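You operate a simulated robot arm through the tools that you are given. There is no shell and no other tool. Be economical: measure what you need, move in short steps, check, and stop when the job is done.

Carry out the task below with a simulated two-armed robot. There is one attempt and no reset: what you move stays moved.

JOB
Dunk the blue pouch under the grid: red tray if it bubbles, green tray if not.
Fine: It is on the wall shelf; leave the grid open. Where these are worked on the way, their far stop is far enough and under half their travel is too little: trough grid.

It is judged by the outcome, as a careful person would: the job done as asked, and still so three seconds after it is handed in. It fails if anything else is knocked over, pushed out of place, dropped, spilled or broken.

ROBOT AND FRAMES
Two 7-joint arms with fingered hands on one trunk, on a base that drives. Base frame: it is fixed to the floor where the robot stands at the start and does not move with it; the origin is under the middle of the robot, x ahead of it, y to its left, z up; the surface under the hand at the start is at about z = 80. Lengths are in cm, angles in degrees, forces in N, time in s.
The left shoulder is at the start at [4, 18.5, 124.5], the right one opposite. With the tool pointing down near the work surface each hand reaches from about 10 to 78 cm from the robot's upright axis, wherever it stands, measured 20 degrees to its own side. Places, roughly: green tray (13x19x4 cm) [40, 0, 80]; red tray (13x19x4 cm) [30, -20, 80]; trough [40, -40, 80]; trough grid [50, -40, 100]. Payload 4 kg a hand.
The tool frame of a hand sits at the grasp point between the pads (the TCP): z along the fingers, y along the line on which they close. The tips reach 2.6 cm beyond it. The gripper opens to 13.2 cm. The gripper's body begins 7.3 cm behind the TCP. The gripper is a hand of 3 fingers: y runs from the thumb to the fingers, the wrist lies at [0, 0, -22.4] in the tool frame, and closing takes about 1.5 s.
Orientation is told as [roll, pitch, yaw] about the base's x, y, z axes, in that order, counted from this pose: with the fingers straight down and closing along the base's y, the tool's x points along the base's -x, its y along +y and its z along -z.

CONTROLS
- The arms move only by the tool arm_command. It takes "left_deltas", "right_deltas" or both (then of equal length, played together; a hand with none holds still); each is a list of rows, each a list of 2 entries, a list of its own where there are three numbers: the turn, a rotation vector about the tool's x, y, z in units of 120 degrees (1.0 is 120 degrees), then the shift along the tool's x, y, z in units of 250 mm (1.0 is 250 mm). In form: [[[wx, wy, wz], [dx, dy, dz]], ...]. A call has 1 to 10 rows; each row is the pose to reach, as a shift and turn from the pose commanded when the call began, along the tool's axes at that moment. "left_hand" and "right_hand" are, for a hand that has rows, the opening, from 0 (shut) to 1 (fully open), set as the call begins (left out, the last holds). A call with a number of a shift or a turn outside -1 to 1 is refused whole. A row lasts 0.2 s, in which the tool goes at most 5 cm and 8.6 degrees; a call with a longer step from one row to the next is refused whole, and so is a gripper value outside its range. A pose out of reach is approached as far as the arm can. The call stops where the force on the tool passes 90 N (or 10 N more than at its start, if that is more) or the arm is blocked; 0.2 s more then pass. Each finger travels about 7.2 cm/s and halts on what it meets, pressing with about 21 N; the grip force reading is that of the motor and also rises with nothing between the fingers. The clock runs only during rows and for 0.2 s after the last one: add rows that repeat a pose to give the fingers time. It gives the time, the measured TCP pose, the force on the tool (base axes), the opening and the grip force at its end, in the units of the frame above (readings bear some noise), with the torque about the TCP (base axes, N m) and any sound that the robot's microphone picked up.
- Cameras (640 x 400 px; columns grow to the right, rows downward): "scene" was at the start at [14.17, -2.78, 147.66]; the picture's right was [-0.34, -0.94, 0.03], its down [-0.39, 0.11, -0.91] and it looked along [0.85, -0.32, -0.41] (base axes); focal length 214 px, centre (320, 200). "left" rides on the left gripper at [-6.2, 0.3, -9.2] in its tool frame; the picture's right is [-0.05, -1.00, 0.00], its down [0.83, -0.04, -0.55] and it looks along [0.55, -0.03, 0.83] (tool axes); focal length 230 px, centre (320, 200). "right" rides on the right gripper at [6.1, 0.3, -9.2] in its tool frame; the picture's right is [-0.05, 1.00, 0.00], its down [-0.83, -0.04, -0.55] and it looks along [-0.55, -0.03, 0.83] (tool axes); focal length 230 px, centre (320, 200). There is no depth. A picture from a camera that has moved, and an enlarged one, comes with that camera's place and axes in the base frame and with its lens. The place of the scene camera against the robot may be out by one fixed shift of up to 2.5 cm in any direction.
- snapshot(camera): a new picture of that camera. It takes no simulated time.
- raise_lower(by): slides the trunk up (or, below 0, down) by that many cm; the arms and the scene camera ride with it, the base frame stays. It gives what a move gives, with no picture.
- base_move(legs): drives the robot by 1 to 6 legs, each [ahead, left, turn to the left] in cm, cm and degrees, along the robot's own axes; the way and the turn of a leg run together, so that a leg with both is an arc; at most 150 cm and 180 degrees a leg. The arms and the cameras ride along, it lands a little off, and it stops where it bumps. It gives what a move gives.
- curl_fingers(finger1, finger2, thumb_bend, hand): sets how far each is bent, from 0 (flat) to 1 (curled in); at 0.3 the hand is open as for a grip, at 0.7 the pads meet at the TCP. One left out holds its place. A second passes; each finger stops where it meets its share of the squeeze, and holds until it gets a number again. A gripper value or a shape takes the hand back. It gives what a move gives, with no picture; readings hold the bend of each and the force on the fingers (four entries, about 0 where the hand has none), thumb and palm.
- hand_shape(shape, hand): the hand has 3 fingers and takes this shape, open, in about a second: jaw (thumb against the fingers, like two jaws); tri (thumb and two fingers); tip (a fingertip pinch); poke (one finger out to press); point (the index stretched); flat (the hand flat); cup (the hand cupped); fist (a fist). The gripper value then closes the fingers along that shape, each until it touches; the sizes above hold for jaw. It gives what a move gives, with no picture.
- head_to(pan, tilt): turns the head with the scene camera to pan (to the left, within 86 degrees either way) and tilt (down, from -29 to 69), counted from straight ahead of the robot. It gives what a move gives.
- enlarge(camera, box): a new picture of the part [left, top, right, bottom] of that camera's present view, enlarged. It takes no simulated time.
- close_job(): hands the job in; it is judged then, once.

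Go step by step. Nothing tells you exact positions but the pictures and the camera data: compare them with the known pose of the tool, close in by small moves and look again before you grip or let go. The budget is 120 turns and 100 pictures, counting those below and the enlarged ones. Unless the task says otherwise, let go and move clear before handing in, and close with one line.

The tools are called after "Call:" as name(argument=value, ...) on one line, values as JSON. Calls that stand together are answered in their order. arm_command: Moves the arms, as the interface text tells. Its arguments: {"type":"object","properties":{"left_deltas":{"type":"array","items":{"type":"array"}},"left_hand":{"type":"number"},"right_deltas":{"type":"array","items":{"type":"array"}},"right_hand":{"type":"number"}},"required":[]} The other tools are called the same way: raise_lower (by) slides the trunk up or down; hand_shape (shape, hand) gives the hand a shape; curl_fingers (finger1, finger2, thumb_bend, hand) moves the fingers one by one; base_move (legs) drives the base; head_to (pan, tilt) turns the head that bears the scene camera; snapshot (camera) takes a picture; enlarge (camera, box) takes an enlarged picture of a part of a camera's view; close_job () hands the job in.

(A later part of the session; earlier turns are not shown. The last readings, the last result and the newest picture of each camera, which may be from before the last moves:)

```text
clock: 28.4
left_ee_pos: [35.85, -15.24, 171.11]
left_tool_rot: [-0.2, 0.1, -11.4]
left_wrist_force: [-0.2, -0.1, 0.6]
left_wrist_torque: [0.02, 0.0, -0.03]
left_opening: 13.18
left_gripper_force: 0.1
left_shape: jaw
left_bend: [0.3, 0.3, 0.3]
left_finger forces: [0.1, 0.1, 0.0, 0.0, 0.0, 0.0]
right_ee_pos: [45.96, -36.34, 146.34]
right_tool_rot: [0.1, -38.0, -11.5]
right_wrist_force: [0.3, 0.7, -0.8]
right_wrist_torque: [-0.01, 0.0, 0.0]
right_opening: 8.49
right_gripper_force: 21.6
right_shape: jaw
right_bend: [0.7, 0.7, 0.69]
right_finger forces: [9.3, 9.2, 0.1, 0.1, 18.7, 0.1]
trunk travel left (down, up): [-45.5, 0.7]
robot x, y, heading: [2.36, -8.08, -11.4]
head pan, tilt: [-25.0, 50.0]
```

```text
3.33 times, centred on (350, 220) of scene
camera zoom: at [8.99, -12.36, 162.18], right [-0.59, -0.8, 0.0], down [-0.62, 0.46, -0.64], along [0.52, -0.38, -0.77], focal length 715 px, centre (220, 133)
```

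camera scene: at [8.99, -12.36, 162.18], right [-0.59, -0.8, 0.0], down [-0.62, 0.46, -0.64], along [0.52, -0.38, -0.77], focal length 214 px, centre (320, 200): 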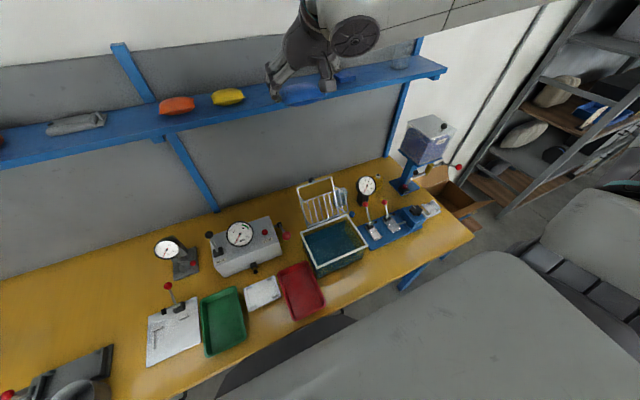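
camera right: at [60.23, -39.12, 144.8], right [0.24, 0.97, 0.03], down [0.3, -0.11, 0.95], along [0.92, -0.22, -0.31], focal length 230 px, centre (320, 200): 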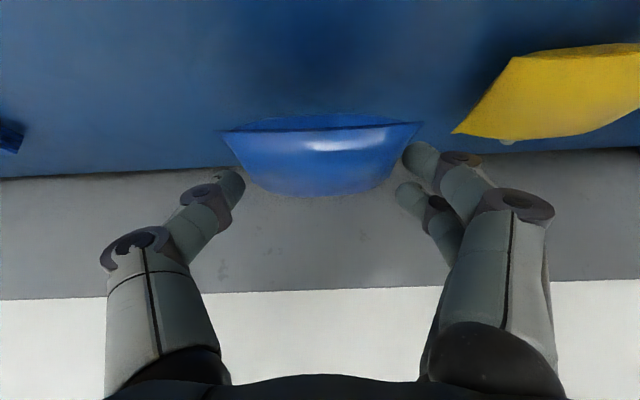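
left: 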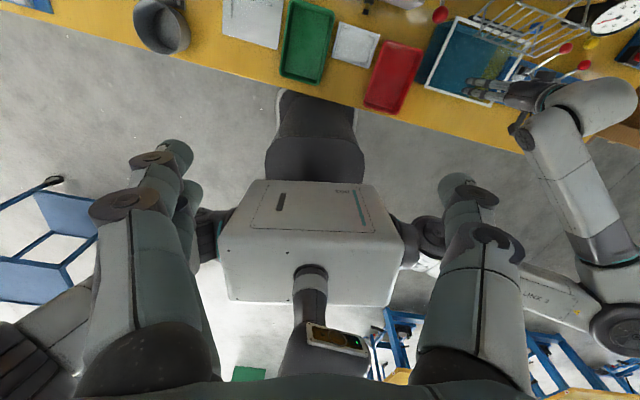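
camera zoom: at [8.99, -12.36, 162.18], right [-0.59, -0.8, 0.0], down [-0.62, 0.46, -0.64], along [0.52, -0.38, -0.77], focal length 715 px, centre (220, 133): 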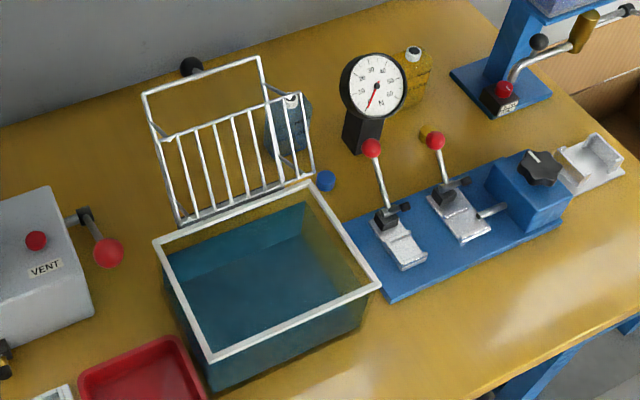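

The trough rim is about n 37.5–53, l -43.4 to -22.8, z≈92, with the grid hinged on its rear rim and a black knob on its top edge. I'll centre the pouch over the trough up high, then lower the trunk.

Call:
arm_command(right_deltas=[[[0, 0, 0], [0.078, -0.088, -0.061]], [[0, 0, 0], [0.155, -0.176, -0.121]], [[0, 0, 0], [0.233, -0.264, -0.182]], [[0, 0, 0], [0.233, -0.264, -0.182]]])

Call:
raise_lower(by=-30)

Call:
snapshot(camera="scene")

Call:
snapshot(camera="right")

```text
clock: 29.4
left_ee_pos: [35.61, -14.41, 171.3]
left_tool_rot: [-0.5, -0.2, -11.4]
left_wrist_force: [-0.1, 0.8, 0.4]
left_wrist_torque: [-0.06, -0.02, -0.01]
left_opening: 13.18
left_gripper_force: 0.1
left_shape: jaw
left_bend: [0.3, 0.3, 0.3]
left_finger forces: [0.1, 0.1, 0.0, 0.0, 0.1, 0.0]
right_ee_pos: [37.17, -41.2, 146.66]
right_tool_rot: [-0.1, -38.0, -11.3]
right_wrist_force: [-0.8, 0.2, 0.7]
right_wrist_torque: [-0.03, 0.01, -0.01]
right_opening: 8.49
right_gripper_force: 21.3
right_shape: jaw
right_bend: [0.7, 0.7, 0.69]
right_finger forces: [9.4, 9.3, 0.1, 0.0, 18.7, 0.0]
trunk travel left (down, up): [-45.5, 0.7]
robot x, y, heading: [2.47, -8.17, -11.4]
head pan, tilt: [-25.0, 50.0]
```

```text
clock: 32.3
left_ee_pos: [43.0, -16.61, 135.81]
left_tool_rot: [-0.3, 8.0, -11.6]
left_wrist_force: [0.8, -0.1, 0.3]
left_wrist_torque: [-0.02, 0.04, 0.0]
left_opening: 13.2
left_gripper_force: 0.1
left_shape: jaw
left_bend: [0.3, 0.3, 0.3]
left_finger forces: [0.1, 0.1, 0.1, 0.1, 0.0, 0.0]
right_ee_pos: [43.61, -42.54, 106.8]
right_tool_rot: [-0.1, -25.9, -11.1]
right_wrist_force: [-57.3, 18.3, 44.7]
right_wrist_torque: [1.4, -0.61, 2.21]
right_opening: 8.13
right_gripper_force: 21.3
right_shape: jaw
right_bend: [0.69, 0.8, 0.73]
right_finger forces: [12.6, 66.2, 0.1, 0.0, 20.7, 0.0]
trunk travel left (down, up): [-15.8, 30.4]
robot x, y, heading: [2.37, -8.13, -11.9]
head pan, tilt: [-25.0, 50.0]
stopped: the force on the tool passed its limit at 96 N (the readings are from after the stop); the commanded pose is now the measured one
```

```text
70 pictures are left
camera scene: at [19.58, -14.39, 129.16], right [-0.59, -0.8, 0.1], down [-0.74, 0.48, -0.47], along [0.33, -0.35, -0.88], focal length 214 px, centre (320, 200)
```

scene: 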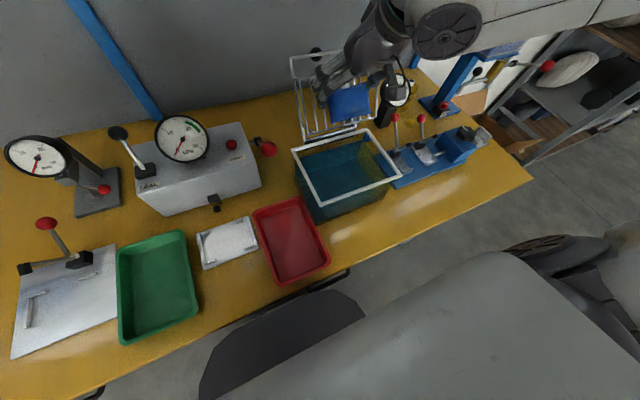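

```text
69 pictures are left
camera right: at [34.24, -40.38, 112.44], right [0.24, 0.97, 0.02], down [0.49, -0.14, 0.86], along [0.84, -0.19, -0.51], focal length 230 px, centre (320, 200)
```

right: 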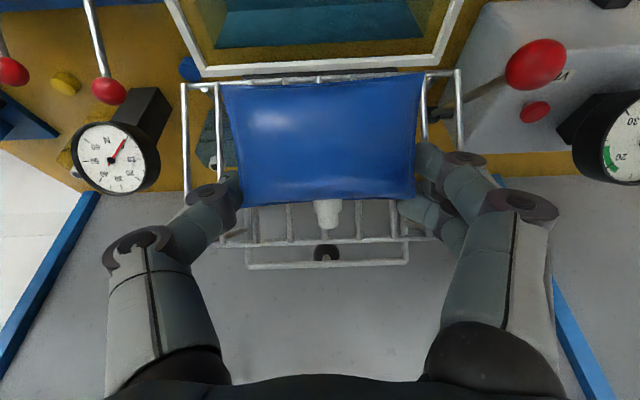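

Lowering made the trunk lean forward, and the hand pressed onto the open grid's top edge (force limit stop); the pouch is still held. I'll immediately back the hand away toward me and up.

Call:
arm_command(right_deltas=[[[0, 0, 0], [0.04, 0, -0.053]], [[0, 0, 0], [0.082, 0, -0.107]], [[0, 0, 0], [0.123, 0, -0.16]], [[0, 0, 0], [0.163, 0, -0.213]], [[0, 0, 0], [0.163, 0, -0.213]]])

Call:
snapshot(camera="scene")

Call:
snapshot(camera="right")

```text
clock: 33.5
left_ee_pos: [44.56, -16.96, 135.11]
left_tool_rot: [-0.2, 8.6, -11.5]
left_wrist_force: [-0.6, -0.3, -0.7]
left_wrist_torque: [-0.02, 0.01, 0.01]
left_opening: 13.2
left_gripper_force: 0.0
left_shape: jaw
left_bend: [0.3, 0.3, 0.3]
left_finger forces: [0.0, 0.0, 0.1, 0.0, 0.0, 0.0]
right_ee_pos: [41.28, -42.67, 110.95]
right_tool_rot: [0.1, -24.8, -11.5]
right_wrist_force: [-0.4, -0.5, -0.9]
right_wrist_torque: [0.0, -0.03, -0.03]
right_opening: 8.33
right_gripper_force: 20.7
right_shape: jaw
right_bend: [0.68, 0.72, 0.72]
right_finger forces: [11.2, 9.5, 0.1, 0.0, 18.1, 0.0]
right hand out of reach, approached as far as the arm can: row 1, 2, 3, 4, 5
trunk travel left (down, up): [-15.8, 30.4]
robot x, y, heading: [2.65, -8.22, -11.5]
head pan, tilt: [-25.0, 50.0]
```

```text
68 pictures are left
camera scene: at [21.15, -14.84, 128.87], right [-0.59, -0.8, 0.1], down [-0.74, 0.48, -0.46], along [0.32, -0.34, -0.88], focal length 214 px, centre (320, 200)
```

scene: 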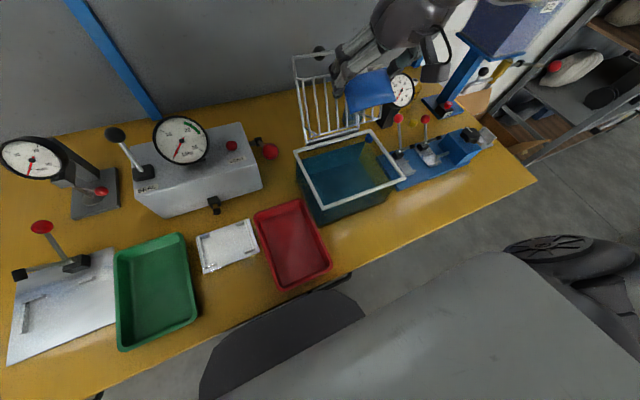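

```text
67 pictures are left
camera right: at [31.99, -40.45, 116.7], right [0.24, 0.97, 0.02], down [0.5, -0.15, 0.85], along [0.83, -0.19, -0.52], focal length 230 px, centre (320, 200)
```

right: 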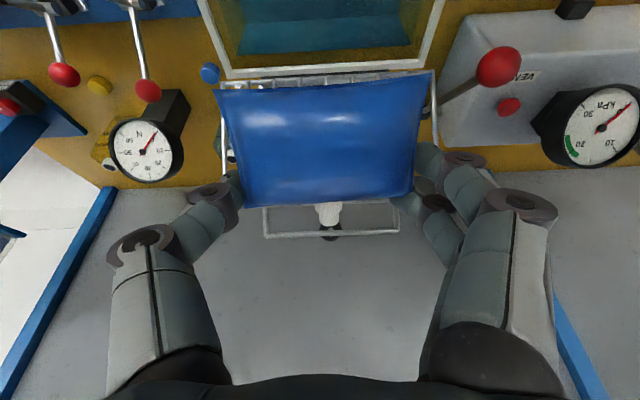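

The hand is clear of the grid and the pouch still held. The lean suggests my torso meets the table edge when folding down this close; I'll raise again, then back the base off before lowering.

Call:
raise_lower(by=15)

Call:
snapshot(camera="scene")

```text
clock: 35.2
left_ee_pos: [44.31, -16.96, 150.21]
left_tool_rot: [-0.1, 8.6, -11.5]
left_wrist_force: [-0.5, -0.1, 0.3]
left_wrist_torque: [-0.01, -0.02, 0.04]
left_opening: 13.22
left_gripper_force: 0.1
left_shape: jaw
left_bend: [0.3, 0.3, 0.3]
left_finger forces: [0.0, 0.0, 0.1, 0.0, 0.1, 0.1]
right_ee_pos: [41.03, -42.78, 125.86]
right_tool_rot: [0.1, -24.9, -11.4]
right_wrist_force: [0.5, 0.8, -0.6]
right_wrist_torque: [-0.02, 0.0, -0.02]
right_opening: 8.34
right_gripper_force: 21.1
right_shape: jaw
right_bend: [0.68, 0.72, 0.72]
right_finger forces: [11.2, 9.4, 0.1, 0.0, 18.2, 0.0]
trunk travel left (down, up): [-30.8, 15.4]
robot x, y, heading: [2.7, -8.31, -11.6]
head pan, tilt: [-25.0, 50.0]
```

```text
66 pictures are left
camera scene: at [12.13, -13.03, 146.73], right [-0.6, -0.8, 0.03], down [-0.65, 0.47, -0.6], along [0.47, -0.37, -0.8], focal length 214 px, centre (320, 200)
```

scene: 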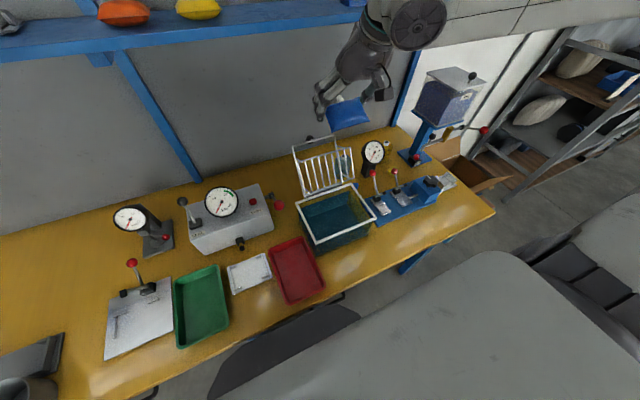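

The lean is disappearing as I rise. Backing the base off 8 cm now.

Call:
base_move(legs=[[-8, 0, 0]])

Call:
raise_lower(by=-6)

Call:
snapshot(camera="scene")

```text
clock: 36.3
left_ee_pos: [37.21, -15.51, 149.93]
left_tool_rot: [-0.2, 8.9, -11.4]
left_wrist_force: [1.1, -0.2, -0.5]
left_wrist_torque: [0.01, 0.05, 0.05]
left_opening: 13.18
left_gripper_force: 0.1
left_shape: jaw
left_bend: [0.3, 0.3, 0.3]
left_finger forces: [0.0, 0.1, 0.1, 0.0, 0.0, 0.0]
right_ee_pos: [33.58, -41.33, 125.62]
right_tool_rot: [0.1, -24.6, -11.5]
right_wrist_force: [0.7, -0.5, -0.4]
right_wrist_torque: [0.02, 0.01, 0.03]
right_opening: 8.36
right_gripper_force: 21.0
right_shape: jaw
right_bend: [0.68, 0.72, 0.72]
right_finger forces: [11.2, 9.4, 0.0, 0.0, 18.1, 0.1]
trunk travel left (down, up): [-30.8, 15.4]
robot x, y, heading: [-5.56, -6.71, -11.9]
head pan, tilt: [-25.0, 50.0]
```

```text
clock: 37.3
left_ee_pos: [36.65, -15.53, 144.21]
left_tool_rot: [-0.2, 8.6, -11.5]
left_wrist_force: [0.8, 0.3, -0.5]
left_wrist_torque: [0.02, 0.03, -0.05]
left_opening: 13.21
left_gripper_force: 0.1
left_shape: jaw
left_bend: [0.3, 0.3, 0.3]
left_finger forces: [0.1, 0.0, 0.1, 0.1, 0.1, 0.0]
right_ee_pos: [33.18, -41.26, 119.83]
right_tool_rot: [0.1, -24.9, -11.5]
right_wrist_force: [-0.1, -0.2, 0.0]
right_wrist_torque: [-0.01, 0.02, 0.05]
right_opening: 8.32
right_gripper_force: 21.1
right_shape: jaw
right_bend: [0.68, 0.72, 0.72]
right_finger forces: [11.1, 9.5, 0.0, 0.1, 18.1, 0.0]
trunk travel left (down, up): [-24.8, 21.4]
robot x, y, heading: [-5.51, -6.87, -11.7]
head pan, tilt: [-25.0, 50.0]
```

```text
65 pictures are left
camera scene: at [7.31, -12.04, 140.02], right [-0.6, -0.8, 0.05], down [-0.68, 0.47, -0.56], along [0.42, -0.37, -0.83], focal length 214 px, centre (320, 200)
```

scene: 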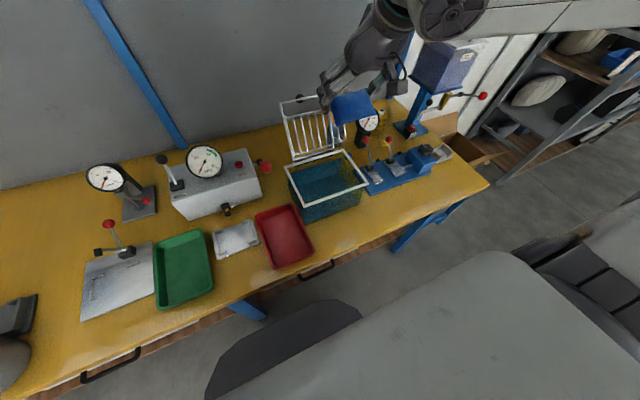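

The lean is just how this trunk folds; fine. The pouch now hangs front-edge-down in the grip. I'll bring it over the trough centre at TCP z≈105.

Call:
arm_command(right_deltas=[[[0, 0, 0], [0.01, 0.008, 0.159]], [[0, 0, 0], [0.02, 0.016, 0.318]], [[0, 0, 0], [0.03, 0.024, 0.476]], [[0, 0, 0], [0.039, 0.032, 0.635]], [[0, 0, 0], [0.039, 0.032, 0.635]]])

Call:
snapshot(camera="right")

Call:
enlarge(camera="scene", box=[240, 60, 420, 240])

```text
clock: 38.5
left_ee_pos: [36.55, -15.48, 144.25]
left_tool_rot: [-0.2, 8.6, -11.7]
left_wrist_force: [0.1, 0.1, -0.4]
left_wrist_torque: [-0.01, -0.01, 0.01]
left_opening: 13.18
left_gripper_force: 0.2
left_shape: jaw
left_bend: [0.3, 0.3, 0.3]
left_finger forces: [0.0, 0.0, 0.1, 0.1, 0.0, 0.0]
right_ee_pos: [39.06, -41.57, 105.15]
right_tool_rot: [0.2, -24.9, -11.5]
right_wrist_force: [0.1, -0.1, -0.7]
right_wrist_torque: [0.0, -0.03, 0.0]
right_opening: 8.37
right_gripper_force: 21.1
right_shape: jaw
right_bend: [0.68, 0.72, 0.72]
right_finger forces: [11.1, 9.8, 0.0, 0.1, 18.0, 0.0]
trunk travel left (down, up): [-24.8, 21.4]
robot x, y, heading: [-5.08, -7.09, -11.8]
head pan, tilt: [-25.0, 50.0]
```

```text
64 pictures are left
camera right: at [29.9, -39.3, 110.94], right [0.24, 0.97, 0.02], down [0.5, -0.15, 0.85], along [0.83, -0.2, -0.52], focal length 230 px, centre (320, 200)
```

right: 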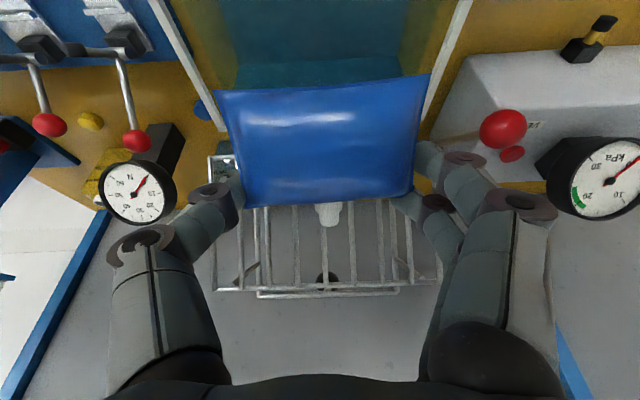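

```text
2.22 times, centred on (330, 150) of scene
camera zoom: at [7.21, -12.01, 140.04], right [-0.6, -0.8, 0.05], down [-0.68, 0.47, -0.56], along [0.42, -0.37, -0.83], focal length 477 px, centre (298, 311)
```

zoom: 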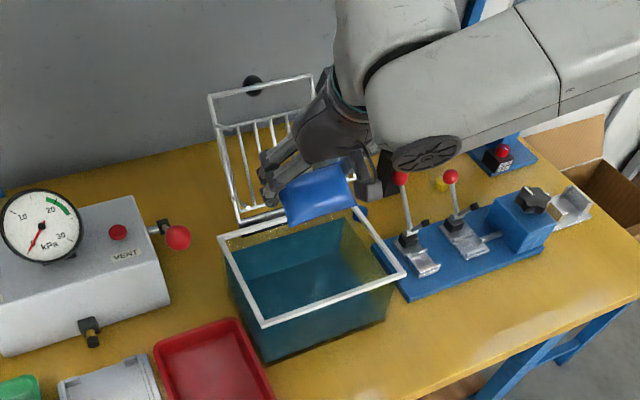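

Well centred between the trough sides. Lowering 11 cm straight down.

Call:
arm_command(right_deltas=[[[0, 0, 0], [0.046, 0, 0.1]], [[0, 0, 0], [0.092, 0, 0.2]], [[0, 0, 0], [0.139, 0, 0.3]], [[0, 0, 0], [0.185, 0, 0.399]], [[0, 0, 0], [0.185, 0, 0.399]]])

Call:
snapshot(camera="right")

Call:
enlarge(camera="scene", box=[240, 60, 420, 240])

```text
clock: 39.7
left_ee_pos: [36.55, -15.49, 144.19]
left_tool_rot: [-0.2, 8.6, -11.6]
left_wrist_force: [0.3, -0.3, 0.3]
left_wrist_torque: [0.05, -0.01, 0.02]
left_opening: 13.19
left_gripper_force: 0.0
left_shape: jaw
left_bend: [0.3, 0.3, 0.3]
left_finger forces: [0.1, 0.0, 0.0, 0.1, 0.1, 0.0]
right_ee_pos: [39.08, -41.5, 94.2]
right_tool_rot: [0.0, -24.9, -11.7]
right_wrist_force: [-0.2, 0.5, -0.1]
right_wrist_torque: [-0.03, 0.01, -0.01]
right_opening: 8.33
right_gripper_force: 21.2
right_shape: jaw
right_bend: [0.68, 0.72, 0.72]
right_finger forces: [11.0, 9.9, 0.0, 0.0, 18.0, 0.1]
trunk travel left (down, up): [-24.8, 21.4]
robot x, y, heading: [-5.2, -6.59, -11.9]
head pan, tilt: [-25.0, 50.0]
```

```text
62 pictures are left
camera right: at [29.99, -39.3, 99.95], right [0.25, 0.97, 0.02], down [0.5, -0.15, 0.85], along [0.83, -0.2, -0.52], focal length 230 px, centre (320, 200)
```

right: 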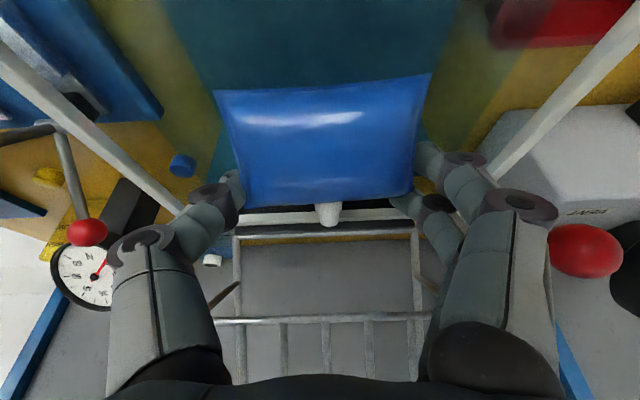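

```text
2.22 times, centred on (330, 150) of scene
camera zoom: at [7.23, -12.0, 140.04], right [-0.6, -0.8, 0.05], down [-0.68, 0.47, -0.56], along [0.42, -0.37, -0.83], focal length 477 px, centre (298, 311)
```

zoom: 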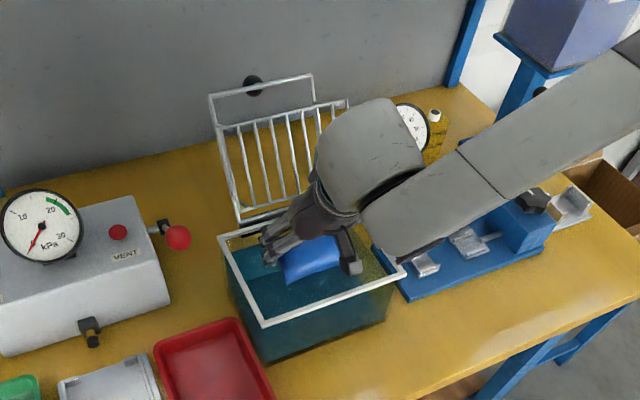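

The pouch is inside the trough mouth. Lowering 4 cm more into the water.

Call:
arm_command(right_deltas=[[[0, 0, 0], [0.034, 0, 0.073]], [[0, 0, 0], [0.067, 0, 0.145]], [[0, 0, 0], [0.067, 0, 0.145]]])

Call:
snapshot(camera="right")

Call:
enlarge(camera="scene", box=[300, 130, 390, 230])

```text
clock: 40.5
left_ee_pos: [36.69, -15.44, 144.17]
left_tool_rot: [-0.2, 8.6, -11.6]
left_wrist_force: [0.7, 0.6, 0.5]
left_wrist_torque: [-0.03, -0.01, 0.01]
left_opening: 13.17
left_gripper_force: 0.0
left_shape: jaw
left_bend: [0.3, 0.3, 0.3]
left_finger forces: [0.1, 0.0, 0.0, 0.0, 0.0, 0.0]
right_ee_pos: [39.02, -41.67, 90.3]
right_tool_rot: [0.1, -24.9, -11.5]
right_wrist_force: [-0.4, 0.3, 1.0]
right_wrist_torque: [0.01, 0.02, 0.0]
right_opening: 8.33
right_gripper_force: 21.9
right_shape: jaw
right_bend: [0.68, 0.72, 0.72]
right_finger forces: [11.1, 10.3, 0.1, 0.1, 18.0, 0.0]
trunk travel left (down, up): [-24.8, 21.4]
robot x, y, heading: [-5.27, -7.01, -11.6]
head pan, tilt: [-25.0, 50.0]
```

```text
60 pictures are left
camera right: at [29.86, -39.28, 96.06], right [0.24, 0.97, 0.02], down [0.5, -0.15, 0.85], along [0.83, -0.2, -0.52], focal length 230 px, centre (320, 200)
```

right: 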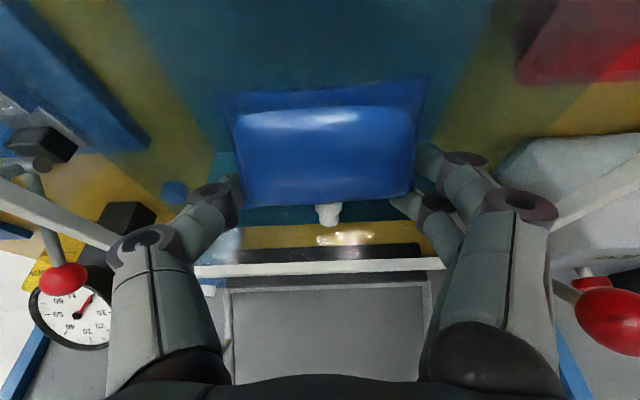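

```text
4.00 times, centred on (345, 180) of scene
camera zoom: at [7.25, -12.0, 140.03], right [-0.6, -0.8, 0.05], down [-0.68, 0.47, -0.56], along [0.42, -0.37, -0.83], focal length 858 px, centre (220, 280)
```

zoom: 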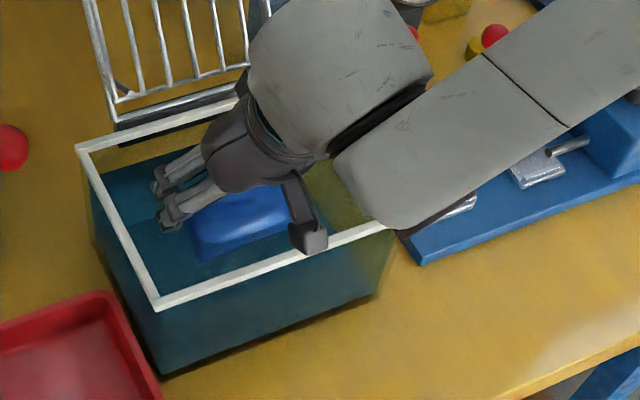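

The pouch's lower edge is in the water (level ≈87). I'll lower 1.5 cm more, then open the hand gently.

Call:
arm_command(right_deltas=[[[0, 0, 0], [0.025, 0, 0.055]], [[0, 0, 0], [0.025, 0, 0.055]]])

Call:
arm_command(right_deltas=[[[0, 0, 0], [0, 0, 0]], [[0, 0, 0], [0, 0, 0]], [[0, 0, 0], [0, 0, 0]], [[0, 0, 0], [0, 0, 0]]], right_hand=0.9)

Call:
snapshot(camera="right")

```text
clock: 41.1
left_ee_pos: [36.63, -15.38, 144.11]
left_tool_rot: [-0.3, 8.6, -11.6]
left_wrist_force: [0.0, 0.0, -0.4]
left_wrist_torque: [0.01, -0.02, 0.01]
left_opening: 13.18
left_gripper_force: 0.1
left_shape: jaw
left_bend: [0.3, 0.3, 0.3]
left_finger forces: [0.0, 0.0, 0.0, 0.0, 0.1, 0.1]
right_ee_pos: [39.14, -41.58, 88.79]
right_tool_rot: [0.1, -24.9, -11.5]
right_wrist_force: [-0.1, -0.3, 0.6]
right_wrist_torque: [0.04, -0.01, 0.02]
right_opening: 8.35
right_gripper_force: 20.9
right_shape: jaw
right_bend: [0.68, 0.72, 0.72]
right_finger forces: [11.2, 10.6, 0.0, 0.0, 18.0, 0.0]
trunk travel left (down, up): [-24.8, 21.4]
robot x, y, heading: [-5.08, -6.92, -11.9]
head pan, tilt: [-25.0, 50.0]
```

```text
clock: 42.1
left_ee_pos: [36.68, -15.43, 144.13]
left_tool_rot: [-0.2, 8.6, -11.5]
left_wrist_force: [0.2, -0.4, -0.9]
left_wrist_torque: [0.0, 0.0, 0.0]
left_opening: 13.17
left_gripper_force: 0.0
left_shape: jaw
left_bend: [0.3, 0.3, 0.3]
left_finger forces: [0.0, 0.0, 0.0, 0.1, 0.0, 0.0]
right_ee_pos: [39.19, -41.5, 88.76]
right_tool_rot: [0.1, -25.0, -11.5]
right_wrist_force: [-0.7, 0.1, 0.6]
right_wrist_torque: [0.03, -0.02, 0.01]
right_opening: 11.87
right_gripper_force: 0.0
right_shape: jaw
right_bend: [0.48, 0.48, 0.44]
right_finger forces: [0.0, 0.1, 0.0, 0.0, 0.1, 0.0]
trunk travel left (down, up): [-24.8, 21.4]
robot x, y, heading: [-5.3, -6.66, -11.7]
head pan, tilt: [-25.0, 50.0]
```

```text
58 pictures are left
camera right: at [29.91, -39.3, 94.54], right [0.24, 0.97, 0.02], down [0.5, -0.15, 0.85], along [0.83, -0.2, -0.52], focal length 230 px, centre (320, 200)
```

right: 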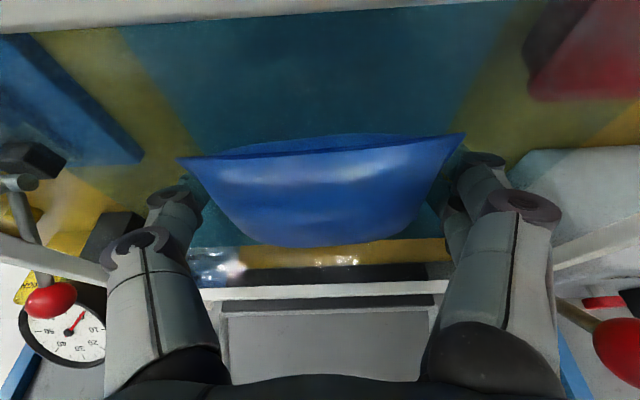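

The pouch floats flat between the open fingers. I'll raise the hand slowly out and look.

Call:
arm_command(right_deltas=[[[0, 0, 0], [-0.025, 0, -0.055]], [[0, 0, 0], [-0.06, 0, -0.13]], [[0, 0, 0], [-0.11, 0, -0.236]], [[0, 0, 0], [-0.17, 0, -0.363]], [[0, 0, 0], [-0.24, 0, -0.51]], [[0, 0, 0], [-0.31, 0, -0.66]], [[0, 0, 0], [-0.31, 0, -0.66]]], right_hand=1.0)

Call:
snapshot(camera="right")

Call:
enlarge(camera="scene", box=[240, 60, 420, 240])

```text
clock: 43.7
left_ee_pos: [36.76, -15.46, 144.07]
left_tool_rot: [-0.2, 8.7, -11.6]
left_wrist_force: [0.3, -0.1, 0.1]
left_wrist_torque: [-0.01, -0.01, -0.03]
left_opening: 13.2
left_gripper_force: 0.1
left_shape: jaw
left_bend: [0.3, 0.3, 0.3]
left_finger forces: [0.0, 0.1, 0.0, 0.0, 0.0, 0.0]
right_ee_pos: [39.16, -41.51, 106.5]
right_tool_rot: [0.1, -24.8, -11.5]
right_wrist_force: [-0.7, -0.6, 0.5]
right_wrist_torque: [0.01, -0.02, -0.01]
right_opening: 13.2
right_gripper_force: 0.0
right_shape: jaw
right_bend: [0.3, 0.3, 0.3]
right_finger forces: [0.1, 0.0, 0.0, 0.0, 0.0, 0.0]
trunk travel left (down, up): [-24.8, 21.4]
robot x, y, heading: [-5.52, -6.74, -11.8]
head pan, tilt: [-25.0, 50.0]
```

```text
57 pictures are left
camera right: at [30.0, -39.24, 112.38], right [0.24, 0.97, 0.02], down [0.5, -0.15, 0.85], along [0.83, -0.2, -0.52], focal length 230 px, centre (320, 200)
```

right: 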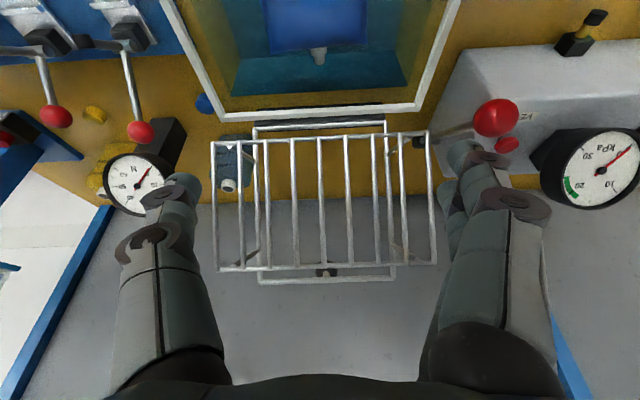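

```text
2.22 times, centred on (330, 150) of scene
camera zoom: at [7.34, -12.04, 140.01], right [-0.6, -0.8, 0.05], down [-0.68, 0.47, -0.56], along [0.42, -0.37, -0.83], focal length 477 px, centre (298, 311)
```

zoom: 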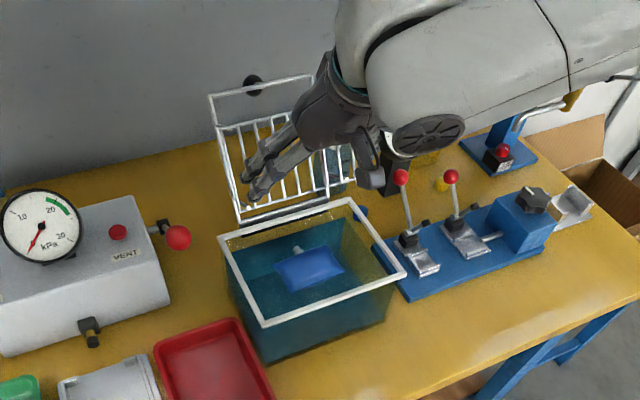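

The pouch floats in the trough centre. The grid hinges at n≈53, z≈93 and leans back ~35°, with its barred cage offset toward me (upper bar ≈ n 56, z 107.5). I'll raise and yaw the hand to close front-to-back, to hook behind that upper bar and draw the grid over.

Call:
arm_command(right_deltas=[[[0.0147, 0.0147, 0.0668], [-0.05, 0, -0.109]], [[0.0294, 0.0294, 0.1336], [-0.101, 0, -0.218]], [[0.0441, 0.0441, 0.2004], [-0.151, 0, -0.326]], [[0.0588, 0.0588, 0.2672], [-0.202, 0, -0.435]], [[0.0735, 0.0735, 0.334], [-0.202, 0, -0.435]], [[0.0882, 0.0882, 0.4008], [-0.202, 0, -0.435]], [[0.1029, 0.1029, 0.4676], [-0.202, 0, -0.435]], [[0.1176, 0.1176, 0.5344], [-0.202, 0, -0.435]], [[0.1323, 0.1323, 0.6012], [-0.202, 0, -0.435]], [[0.147, 0.147, 0.668], [-0.202, 0, -0.435]]], right_hand=0.5)

Call:
arm_command(right_deltas=[[[0.0076, 0.0076, 0.0346], [0, 0, 0]], [[0.0152, 0.0152, 0.0692], [0, 0, 0]], [[0.0152, 0.0152, 0.0692], [0, 0, 0]]])

Call:
snapshot(camera="right")

Call:
enlarge(camera="scene", box=[240, 60, 420, 240])

```text
clock: 45.9
left_ee_pos: [36.67, -15.57, 144.13]
left_tool_rot: [-0.3, 8.7, -11.6]
left_wrist_force: [-0.6, -0.1, -0.5]
left_wrist_torque: [-0.01, -0.01, -0.02]
left_opening: 13.17
left_gripper_force: 0.1
left_shape: jaw
left_bend: [0.3, 0.3, 0.3]
left_finger forces: [0.1, 0.1, 0.0, 0.0, 0.0, 0.0]
right_ee_pos: [39.2, -41.79, 118.78]
right_tool_rot: [1.7, -1.8, -93.3]
right_wrist_force: [0.1, 0.1, -0.1]
right_wrist_torque: [0.01, 0.01, -0.02]
right_opening: 6.67
right_gripper_force: 0.0
right_shape: jaw
right_bend: [0.73, 0.73, 0.7]
right_finger forces: [0.0, 0.0, 0.0, 0.1, 0.1, 0.0]
trunk travel left (down, up): [-24.8, 21.4]
robot x, y, heading: [-5.43, -6.62, -11.8]
head pan, tilt: [-25.0, 50.0]
```

```text
clock: 46.7
left_ee_pos: [36.63, -15.56, 144.17]
left_tool_rot: [-0.2, 8.7, -11.6]
left_wrist_force: [0.5, -0.2, 0.2]
left_wrist_torque: [-0.01, 0.02, -0.01]
left_opening: 13.2
left_gripper_force: 0.0
left_shape: jaw
left_bend: [0.3, 0.3, 0.3]
left_finger forces: [0.1, 0.0, 0.1, 0.0, 0.0, 0.0]
right_ee_pos: [39.13, -41.65, 118.76]
right_tool_rot: [-0.1, 0.1, -101.6]
right_wrist_force: [0.2, 0.1, -0.6]
right_wrist_torque: [-0.01, -0.01, -0.04]
right_opening: 6.66
right_gripper_force: 0.1
right_shape: jaw
right_bend: [0.73, 0.73, 0.7]
right_finger forces: [0.0, 0.1, 0.0, 0.0, 0.0, 0.1]
trunk travel left (down, up): [-24.8, 21.4]
robot x, y, heading: [-5.21, -7.02, -11.8]
head pan, tilt: [-25.0, 50.0]
```

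```text
55 pictures are left
camera right: at [40.7, -35.59, 128.05], right [0.97, -0.25, 0.0], down [-0.21, -0.81, 0.55], along [-0.14, -0.54, -0.83], focal length 230 px, centre (320, 200)
```

right: 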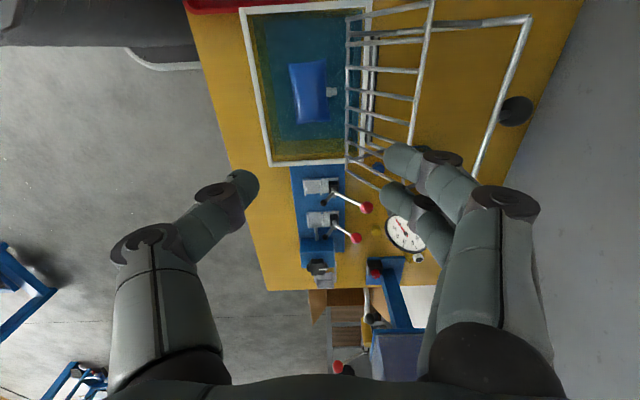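

```text
2.22 times, centred on (330, 150) of scene
camera zoom: at [7.28, -12.01, 140.03], right [-0.6, -0.8, 0.05], down [-0.68, 0.47, -0.56], along [0.42, -0.37, -0.83], focal length 477 px, centre (298, 311)
```

zoom: 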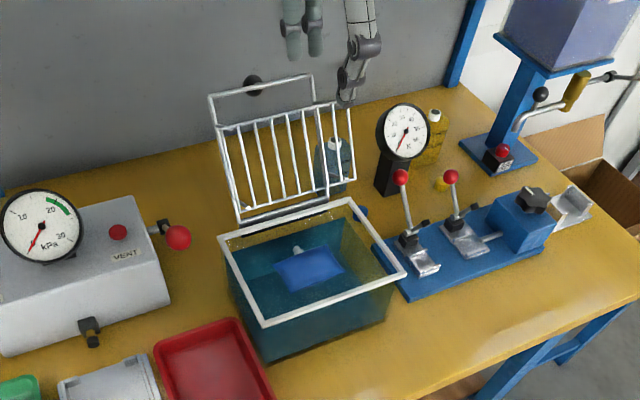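

The side view confirms it: upper cage bar at n≈55.5, z≈107.5 and top frame bar at n≈62. I move over the upper bar, staying above it.

Call:
arm_command(right_deltas=[[[0, 0, 0], [0, 0.125, 0]], [[0, 0, 0], [0, 0.25, 0]], [[0, 0, 0], [0.01, 0.376, 0]], [[0, 0, 0], [0.01, 0.376, 0]]], right_hand=0.42)

Call:
snapshot(camera="right")

Call:
enlarge(camera="scene", box=[280, 50, 400, 150])

```text
clock: 47.7
left_ee_pos: [36.67, -15.54, 144.11]
left_tool_rot: [-0.3, 8.6, -11.6]
left_wrist_force: [0.2, 1.0, 0.5]
left_wrist_torque: [-0.01, 0.0, 0.02]
left_opening: 13.2
left_gripper_force: 0.1
left_shape: jaw
left_bend: [0.3, 0.3, 0.3]
left_finger forces: [0.2, 0.1, 0.0, 0.1, 0.1, 0.1]
right_ee_pos: [48.39, -43.37, 118.84]
right_tool_rot: [0.1, 0.1, -101.5]
right_wrist_force: [-0.1, -0.1, -0.1]
right_wrist_torque: [-0.02, 0.0, 0.02]
right_opening: 5.56
right_gripper_force: 0.0
right_shape: jaw
right_bend: [0.73, 0.73, 0.7]
right_finger forces: [0.1, 0.1, 0.1, 0.0, 0.1, 0.0]
trunk travel left (down, up): [-24.8, 21.4]
robot x, y, heading: [-5.12, -7.04, -11.9]
head pan, tilt: [-25.0, 50.0]
```

```text
53 pictures are left
camera right: at [49.92, -37.44, 128.05], right [0.97, -0.25, 0.0], down [-0.21, -0.81, 0.55], along [-0.14, -0.54, -0.83], focal length 230 px, centre (320, 200)
```

right: 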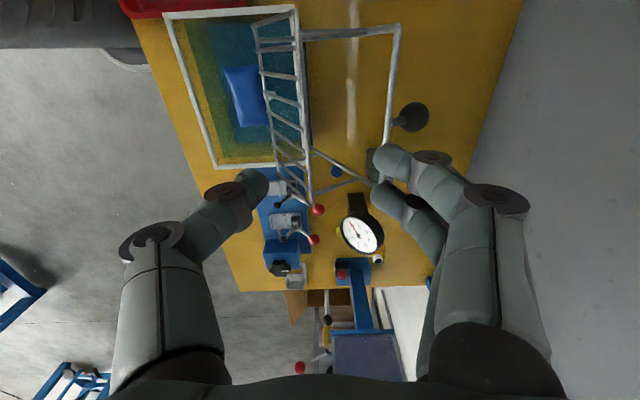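

```text
4.00 times, centred on (340, 100) of scene
camera zoom: at [7.24, -12.03, 140.03], right [-0.6, -0.8, 0.05], down [-0.68, 0.47, -0.56], along [0.42, -0.37, -0.83], focal length 858 px, centre (240, 600)
```

zoom: 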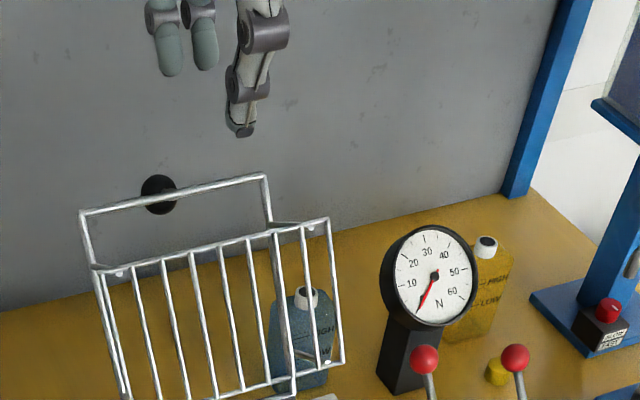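

Two side views give the upper bar at n≈54.7, z≈108. Lowering so that the thumb is in front and the fingers behind that bar.

Call:
arm_command(right_deltas=[[[0, 0, 0], [0, -0.012, 0.13]], [[0, 0, 0], [0, -0.012, 0.26]], [[0, 0, 0], [0, -0.012, 0.4]], [[0, 0, 0], [0, -0.012, 0.4]]], right_hand=0.48)

Call:
snapshot(camera="right")

Call:
enlarge(camera="scene", box=[270, 70, 390, 170])

```text
clock: 48.7
left_ee_pos: [36.72, -15.51, 144.1]
left_tool_rot: [-0.2, 8.5, -11.6]
left_wrist_force: [-0.4, -0.4, 0.4]
left_wrist_torque: [0.01, 0.0, -0.01]
left_opening: 13.19
left_gripper_force: 0.1
left_shape: jaw
left_bend: [0.3, 0.3, 0.3]
left_finger forces: [0.1, 0.1, 0.1, 0.0, 0.1, 0.1]
right_ee_pos: [48.57, -43.18, 108.89]
right_tool_rot: [0.2, 0.1, -101.5]
right_wrist_force: [0.5, -0.5, -0.4]
right_wrist_torque: [-0.02, -0.01, -0.01]
right_opening: 6.28
right_gripper_force: 0.0
right_shape: jaw
right_bend: [0.73, 0.73, 0.7]
right_finger forces: [0.0, 0.0, 0.1, 0.0, 0.0, 0.0]
trunk travel left (down, up): [-24.8, 21.4]
robot x, y, heading: [-4.8, -6.61, -11.7]
head pan, tilt: [-25.0, 50.0]
```

```text
51 pictures are left
camera right: at [50.1, -37.2, 118.24], right [0.97, -0.25, 0.0], down [-0.21, -0.81, 0.55], along [-0.14, -0.54, -0.83], focal length 230 px, centre (320, 200)
```

right: 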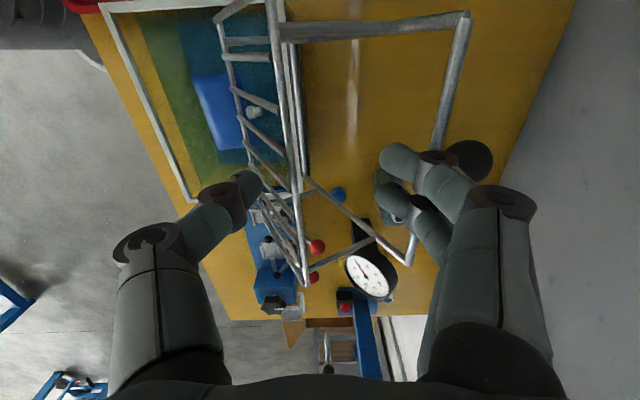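

```text
4.00 times, centred on (330, 120) of scene
camera zoom: at [7.28, -12.03, 140.03], right [-0.6, -0.8, 0.05], down [-0.68, 0.47, -0.56], along [0.42, -0.37, -0.83], focal length 858 px, centre (280, 520)
```

zoom: 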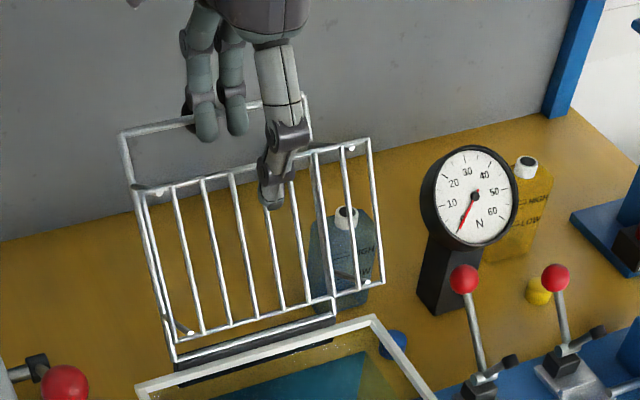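

Thumb in front, fingers behind the bar. I draw the hand slowly toward me 9 cm.

Call:
arm_command(right_deltas=[[[0, 0, 0], [0, -0.04, 0]], [[0, 0, 0], [0, -0.08, 0]], [[0, 0, 0], [0, -0.12, 0]], [[0, 0, 0], [0, -0.16, 0]], [[0, 0, 0], [0, -0.2, 0]], [[0, 0, 0], [0, -0.24, 0]], [[0, 0, 0], [0, -0.28, 0]], [[0, 0, 0], [0, -0.32, 0]], [[0, 0, 0], [0, -0.36, 0]]])

Call:
snapshot(camera="right")

Call:
enlarge(camera="scene", box=[270, 70, 390, 200])

```text
clock: 50.7
left_ee_pos: [36.63, -15.56, 144.05]
left_tool_rot: [-0.2, 8.5, -11.6]
left_wrist_force: [0.1, 0.6, 0.2]
left_wrist_torque: [0.01, -0.02, -0.02]
left_opening: 13.21
left_gripper_force: 0.1
left_shape: jaw
left_bend: [0.3, 0.3, 0.3]
left_finger forces: [0.1, 0.1, 0.0, 0.0, 0.0, 0.0]
right_ee_pos: [39.37, -41.23, 108.8]
right_tool_rot: [0.2, 0.1, -101.4]
right_wrist_force: [1.0, -0.2, -0.5]
right_wrist_torque: [-0.04, 0.01, 0.06]
right_opening: 6.34
right_gripper_force: 0.0
right_shape: jaw
right_bend: [0.73, 0.73, 0.7]
right_finger forces: [0.0, 0.0, 0.0, 0.0, 0.0, 0.0]
trunk travel left (down, up): [-24.8, 21.4]
robot x, y, heading: [-5.31, -6.59, -11.8]
head pan, tilt: [-25.0, 50.0]
```

```text
49 pictures are left
camera right: at [40.95, -35.38, 118.11], right [0.97, -0.25, 0.0], down [-0.21, -0.81, 0.55], along [-0.14, -0.54, -0.83], focal length 230 px, centre (320, 200)
```

right: 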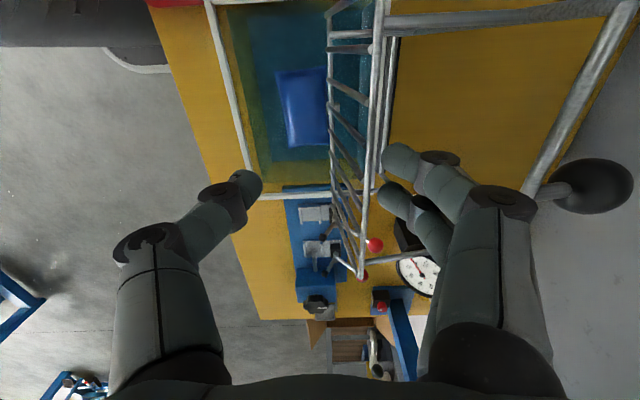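

```text
3.08 times, centred on (330, 135) of scene
camera zoom: at [7.24, -12.02, 140.03], right [-0.6, -0.8, 0.05], down [-0.68, 0.47, -0.56], along [0.42, -0.37, -0.83], focal length 660 px, centre (289, 400)
```

zoom: 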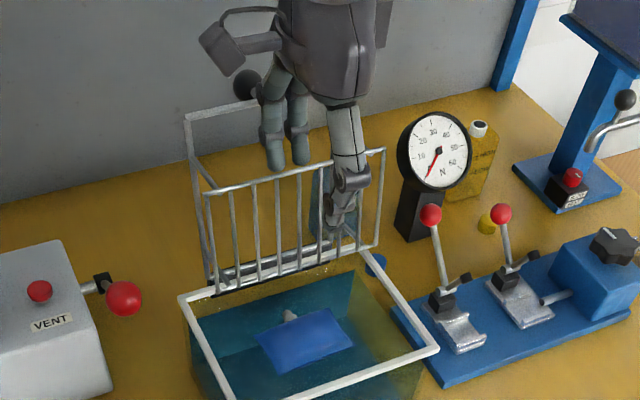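

The grid turned about 20° and rests against nothing hard. I continue along its arc, tilting the hand forward with it so the thumb stays in front to check a fall.

Call:
arm_command(right_deltas=[[[0, 0, 0], [0, -0.034, 0.016]], [[-0.008, 0, 0], [0, -0.072, 0.03]], [[-0.033, 0, 0], [0, -0.12, 0.056]], [[-0.058, 0, 0], [0, -0.158, 0.084]], [[-0.092, 0, 0], [0, -0.196, 0.112]], [[-0.125, 0, 0], [0, -0.232, 0.148]], [[-0.158, 0, 0], [0, -0.264, 0.182]], [[-0.183, 0, 0], [0, -0.284, 0.212]], [[-0.183, 0, 0], [0, -0.284, 0.212]]])

Call:
snapshot(camera="right")

Call:
enlarge(camera="scene", box=[260, 70, 400, 220])

```text
clock: 52.7
left_ee_pos: [36.68, -15.72, 144.26]
left_tool_rot: [-0.1, 8.6, -11.6]
left_wrist_force: [0.5, 1.1, 0.3]
left_wrist_torque: [0.03, -0.01, 0.02]
left_opening: 13.17
left_gripper_force: 0.0
left_shape: jaw
left_bend: [0.3, 0.3, 0.3]
left_finger forces: [0.1, 0.0, 0.0, 0.1, 0.0, 0.0]
right_ee_pos: [35.59, -40.59, 104.15]
right_tool_rot: [20.3, 0.2, -101.5]
right_wrist_force: [-2.3, -0.3, -0.2]
right_wrist_torque: [0.0, -0.05, -0.03]
right_opening: 6.21
right_gripper_force: 0.2
right_shape: jaw
right_bend: [0.73, 0.73, 0.7]
right_finger forces: [1.4, 1.0, 0.1, 0.0, 0.1, 0.0]
right hand out of reach, approached as far as the arm can: row 7, 8, 9
trunk travel left (down, up): [-24.8, 21.4]
robot x, y, heading: [-5.15, -6.86, -11.7]
head pan, tilt: [-25.0, 50.0]
```

```text
47 pictures are left
camera right: at [33.94, -33.97, 112.88], right [0.91, -0.24, 0.35], down [-0.4, -0.77, 0.5], along [0.15, -0.59, -0.79], focal length 230 px, centre (320, 200)
```

right: 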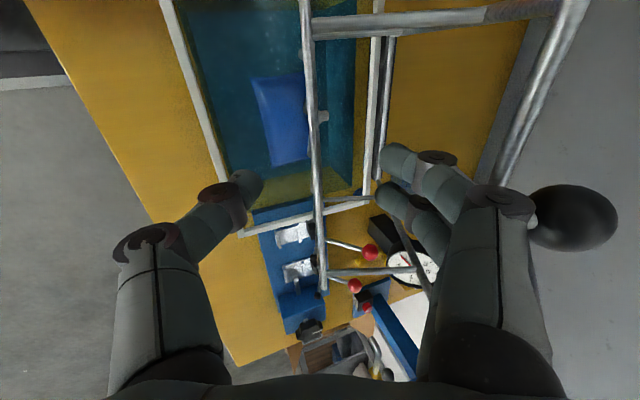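

```text
2.67 times, centred on (330, 145) of scene
camera zoom: at [7.22, -12.17, 140.02], right [-0.6, -0.8, 0.05], down [-0.68, 0.47, -0.56], along [0.42, -0.36, -0.83], focal length 572 px, centre (293, 347)
```

zoom: 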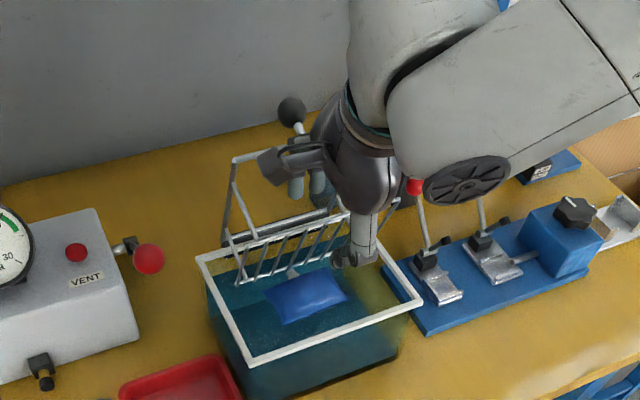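

The grid now stands with friction near its upright/forward position and follows the fingers. My arm is too folded to continue, so I slide the hand out along its axis, back the base, and then push the grid down from behind its top bar.

Call:
arm_command(right_deltas=[[[0, 0, 0], [0, 0.004, -0.1]], [[0, 0, 0], [0, 0.004, -0.2]], [[0, 0, 0], [0, 0, -0.32]], [[0, 0, 0], [0, 0, -0.46]], [[0.06, 0, 0], [0, 0, -0.6]], [[0.115, 0, 0], [0, 0, -0.65]], [[0.17, 0, 0], [0, 0, -0.65]]])

Call:
base_move(legs=[[-7, 0, 0]])

Call:
snapshot(camera="right")

Call:
snapshot(camera="scene")

```text
clock: 54.3
left_ee_pos: [36.84, -15.29, 144.08]
left_tool_rot: [-0.2, 8.7, -11.7]
left_wrist_force: [0.2, 0.4, 0.0]
left_wrist_torque: [-0.01, 0.01, -0.01]
left_opening: 13.22
left_gripper_force: 0.0
left_shape: jaw
left_bend: [0.3, 0.3, 0.3]
left_finger forces: [0.0, 0.1, 0.0, 0.1, 0.1, 0.0]
right_ee_pos: [29.74, -38.82, 119.55]
right_tool_rot: [1.5, 0.2, -101.4]
right_wrist_force: [0.6, -0.6, 0.2]
right_wrist_torque: [0.0, 0.02, 0.01]
right_opening: 6.3
right_gripper_force: 0.1
right_shape: jaw
right_bend: [0.73, 0.73, 0.7]
right_finger forces: [0.0, 0.1, 0.0, 0.1, 0.0, 0.1]
right hand out of reach, approached as far as the arm can: row 1, 2, 3, 4
trunk travel left (down, up): [-24.8, 21.4]
robot x, y, heading: [-5.12, -6.73, -12.0]
head pan, tilt: [-25.0, 50.0]
```

```text
clock: 55.3
left_ee_pos: [30.47, -14.08, 143.95]
left_tool_rot: [-0.1, 8.9, -11.5]
left_wrist_force: [0.6, 0.6, -0.2]
left_wrist_torque: [0.0, -0.01, -0.01]
left_opening: 13.2
left_gripper_force: 0.2
left_shape: jaw
left_bend: [0.3, 0.3, 0.3]
left_finger forces: [0.0, 0.1, 0.0, 0.0, 0.0, 0.1]
right_ee_pos: [23.44, -37.46, 119.22]
right_tool_rot: [1.4, 0.1, -101.3]
right_wrist_force: [-0.7, 0.2, -0.2]
right_wrist_torque: [-0.01, 0.02, 0.01]
right_opening: 6.3
right_gripper_force: 0.0
right_shape: jaw
right_bend: [0.73, 0.73, 0.7]
right_finger forces: [0.0, 0.1, 0.0, 0.0, 0.1, 0.0]
trunk travel left (down, up): [-24.8, 21.4]
robot x, y, heading: [-12.0, -5.35, -11.8]
head pan, tilt: [-25.0, 50.0]
```

```text
45 pictures are left
camera right: at [24.73, -31.47, 128.57], right [0.97, -0.25, 0.02], down [-0.22, -0.8, 0.55], along [-0.12, -0.54, -0.83], focal length 230 px, centre (320, 200)
```

right: 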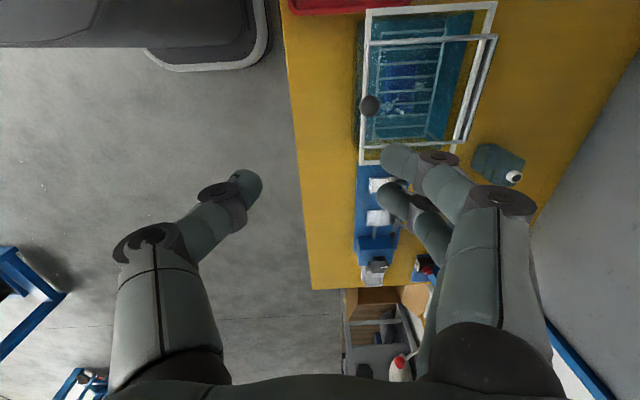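

```text
44 pictures are left
camera scene: at [1.01, -10.69, 139.94], right [-0.59, -0.8, 0.05], down [-0.69, 0.47, -0.55], along [0.42, -0.36, -0.83], focal length 214 px, centre (320, 200)
```

scene: 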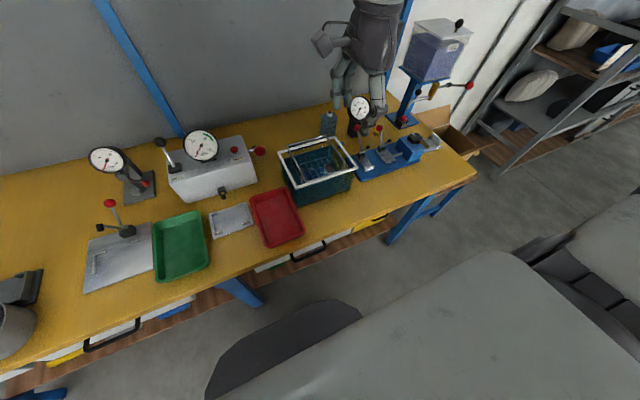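

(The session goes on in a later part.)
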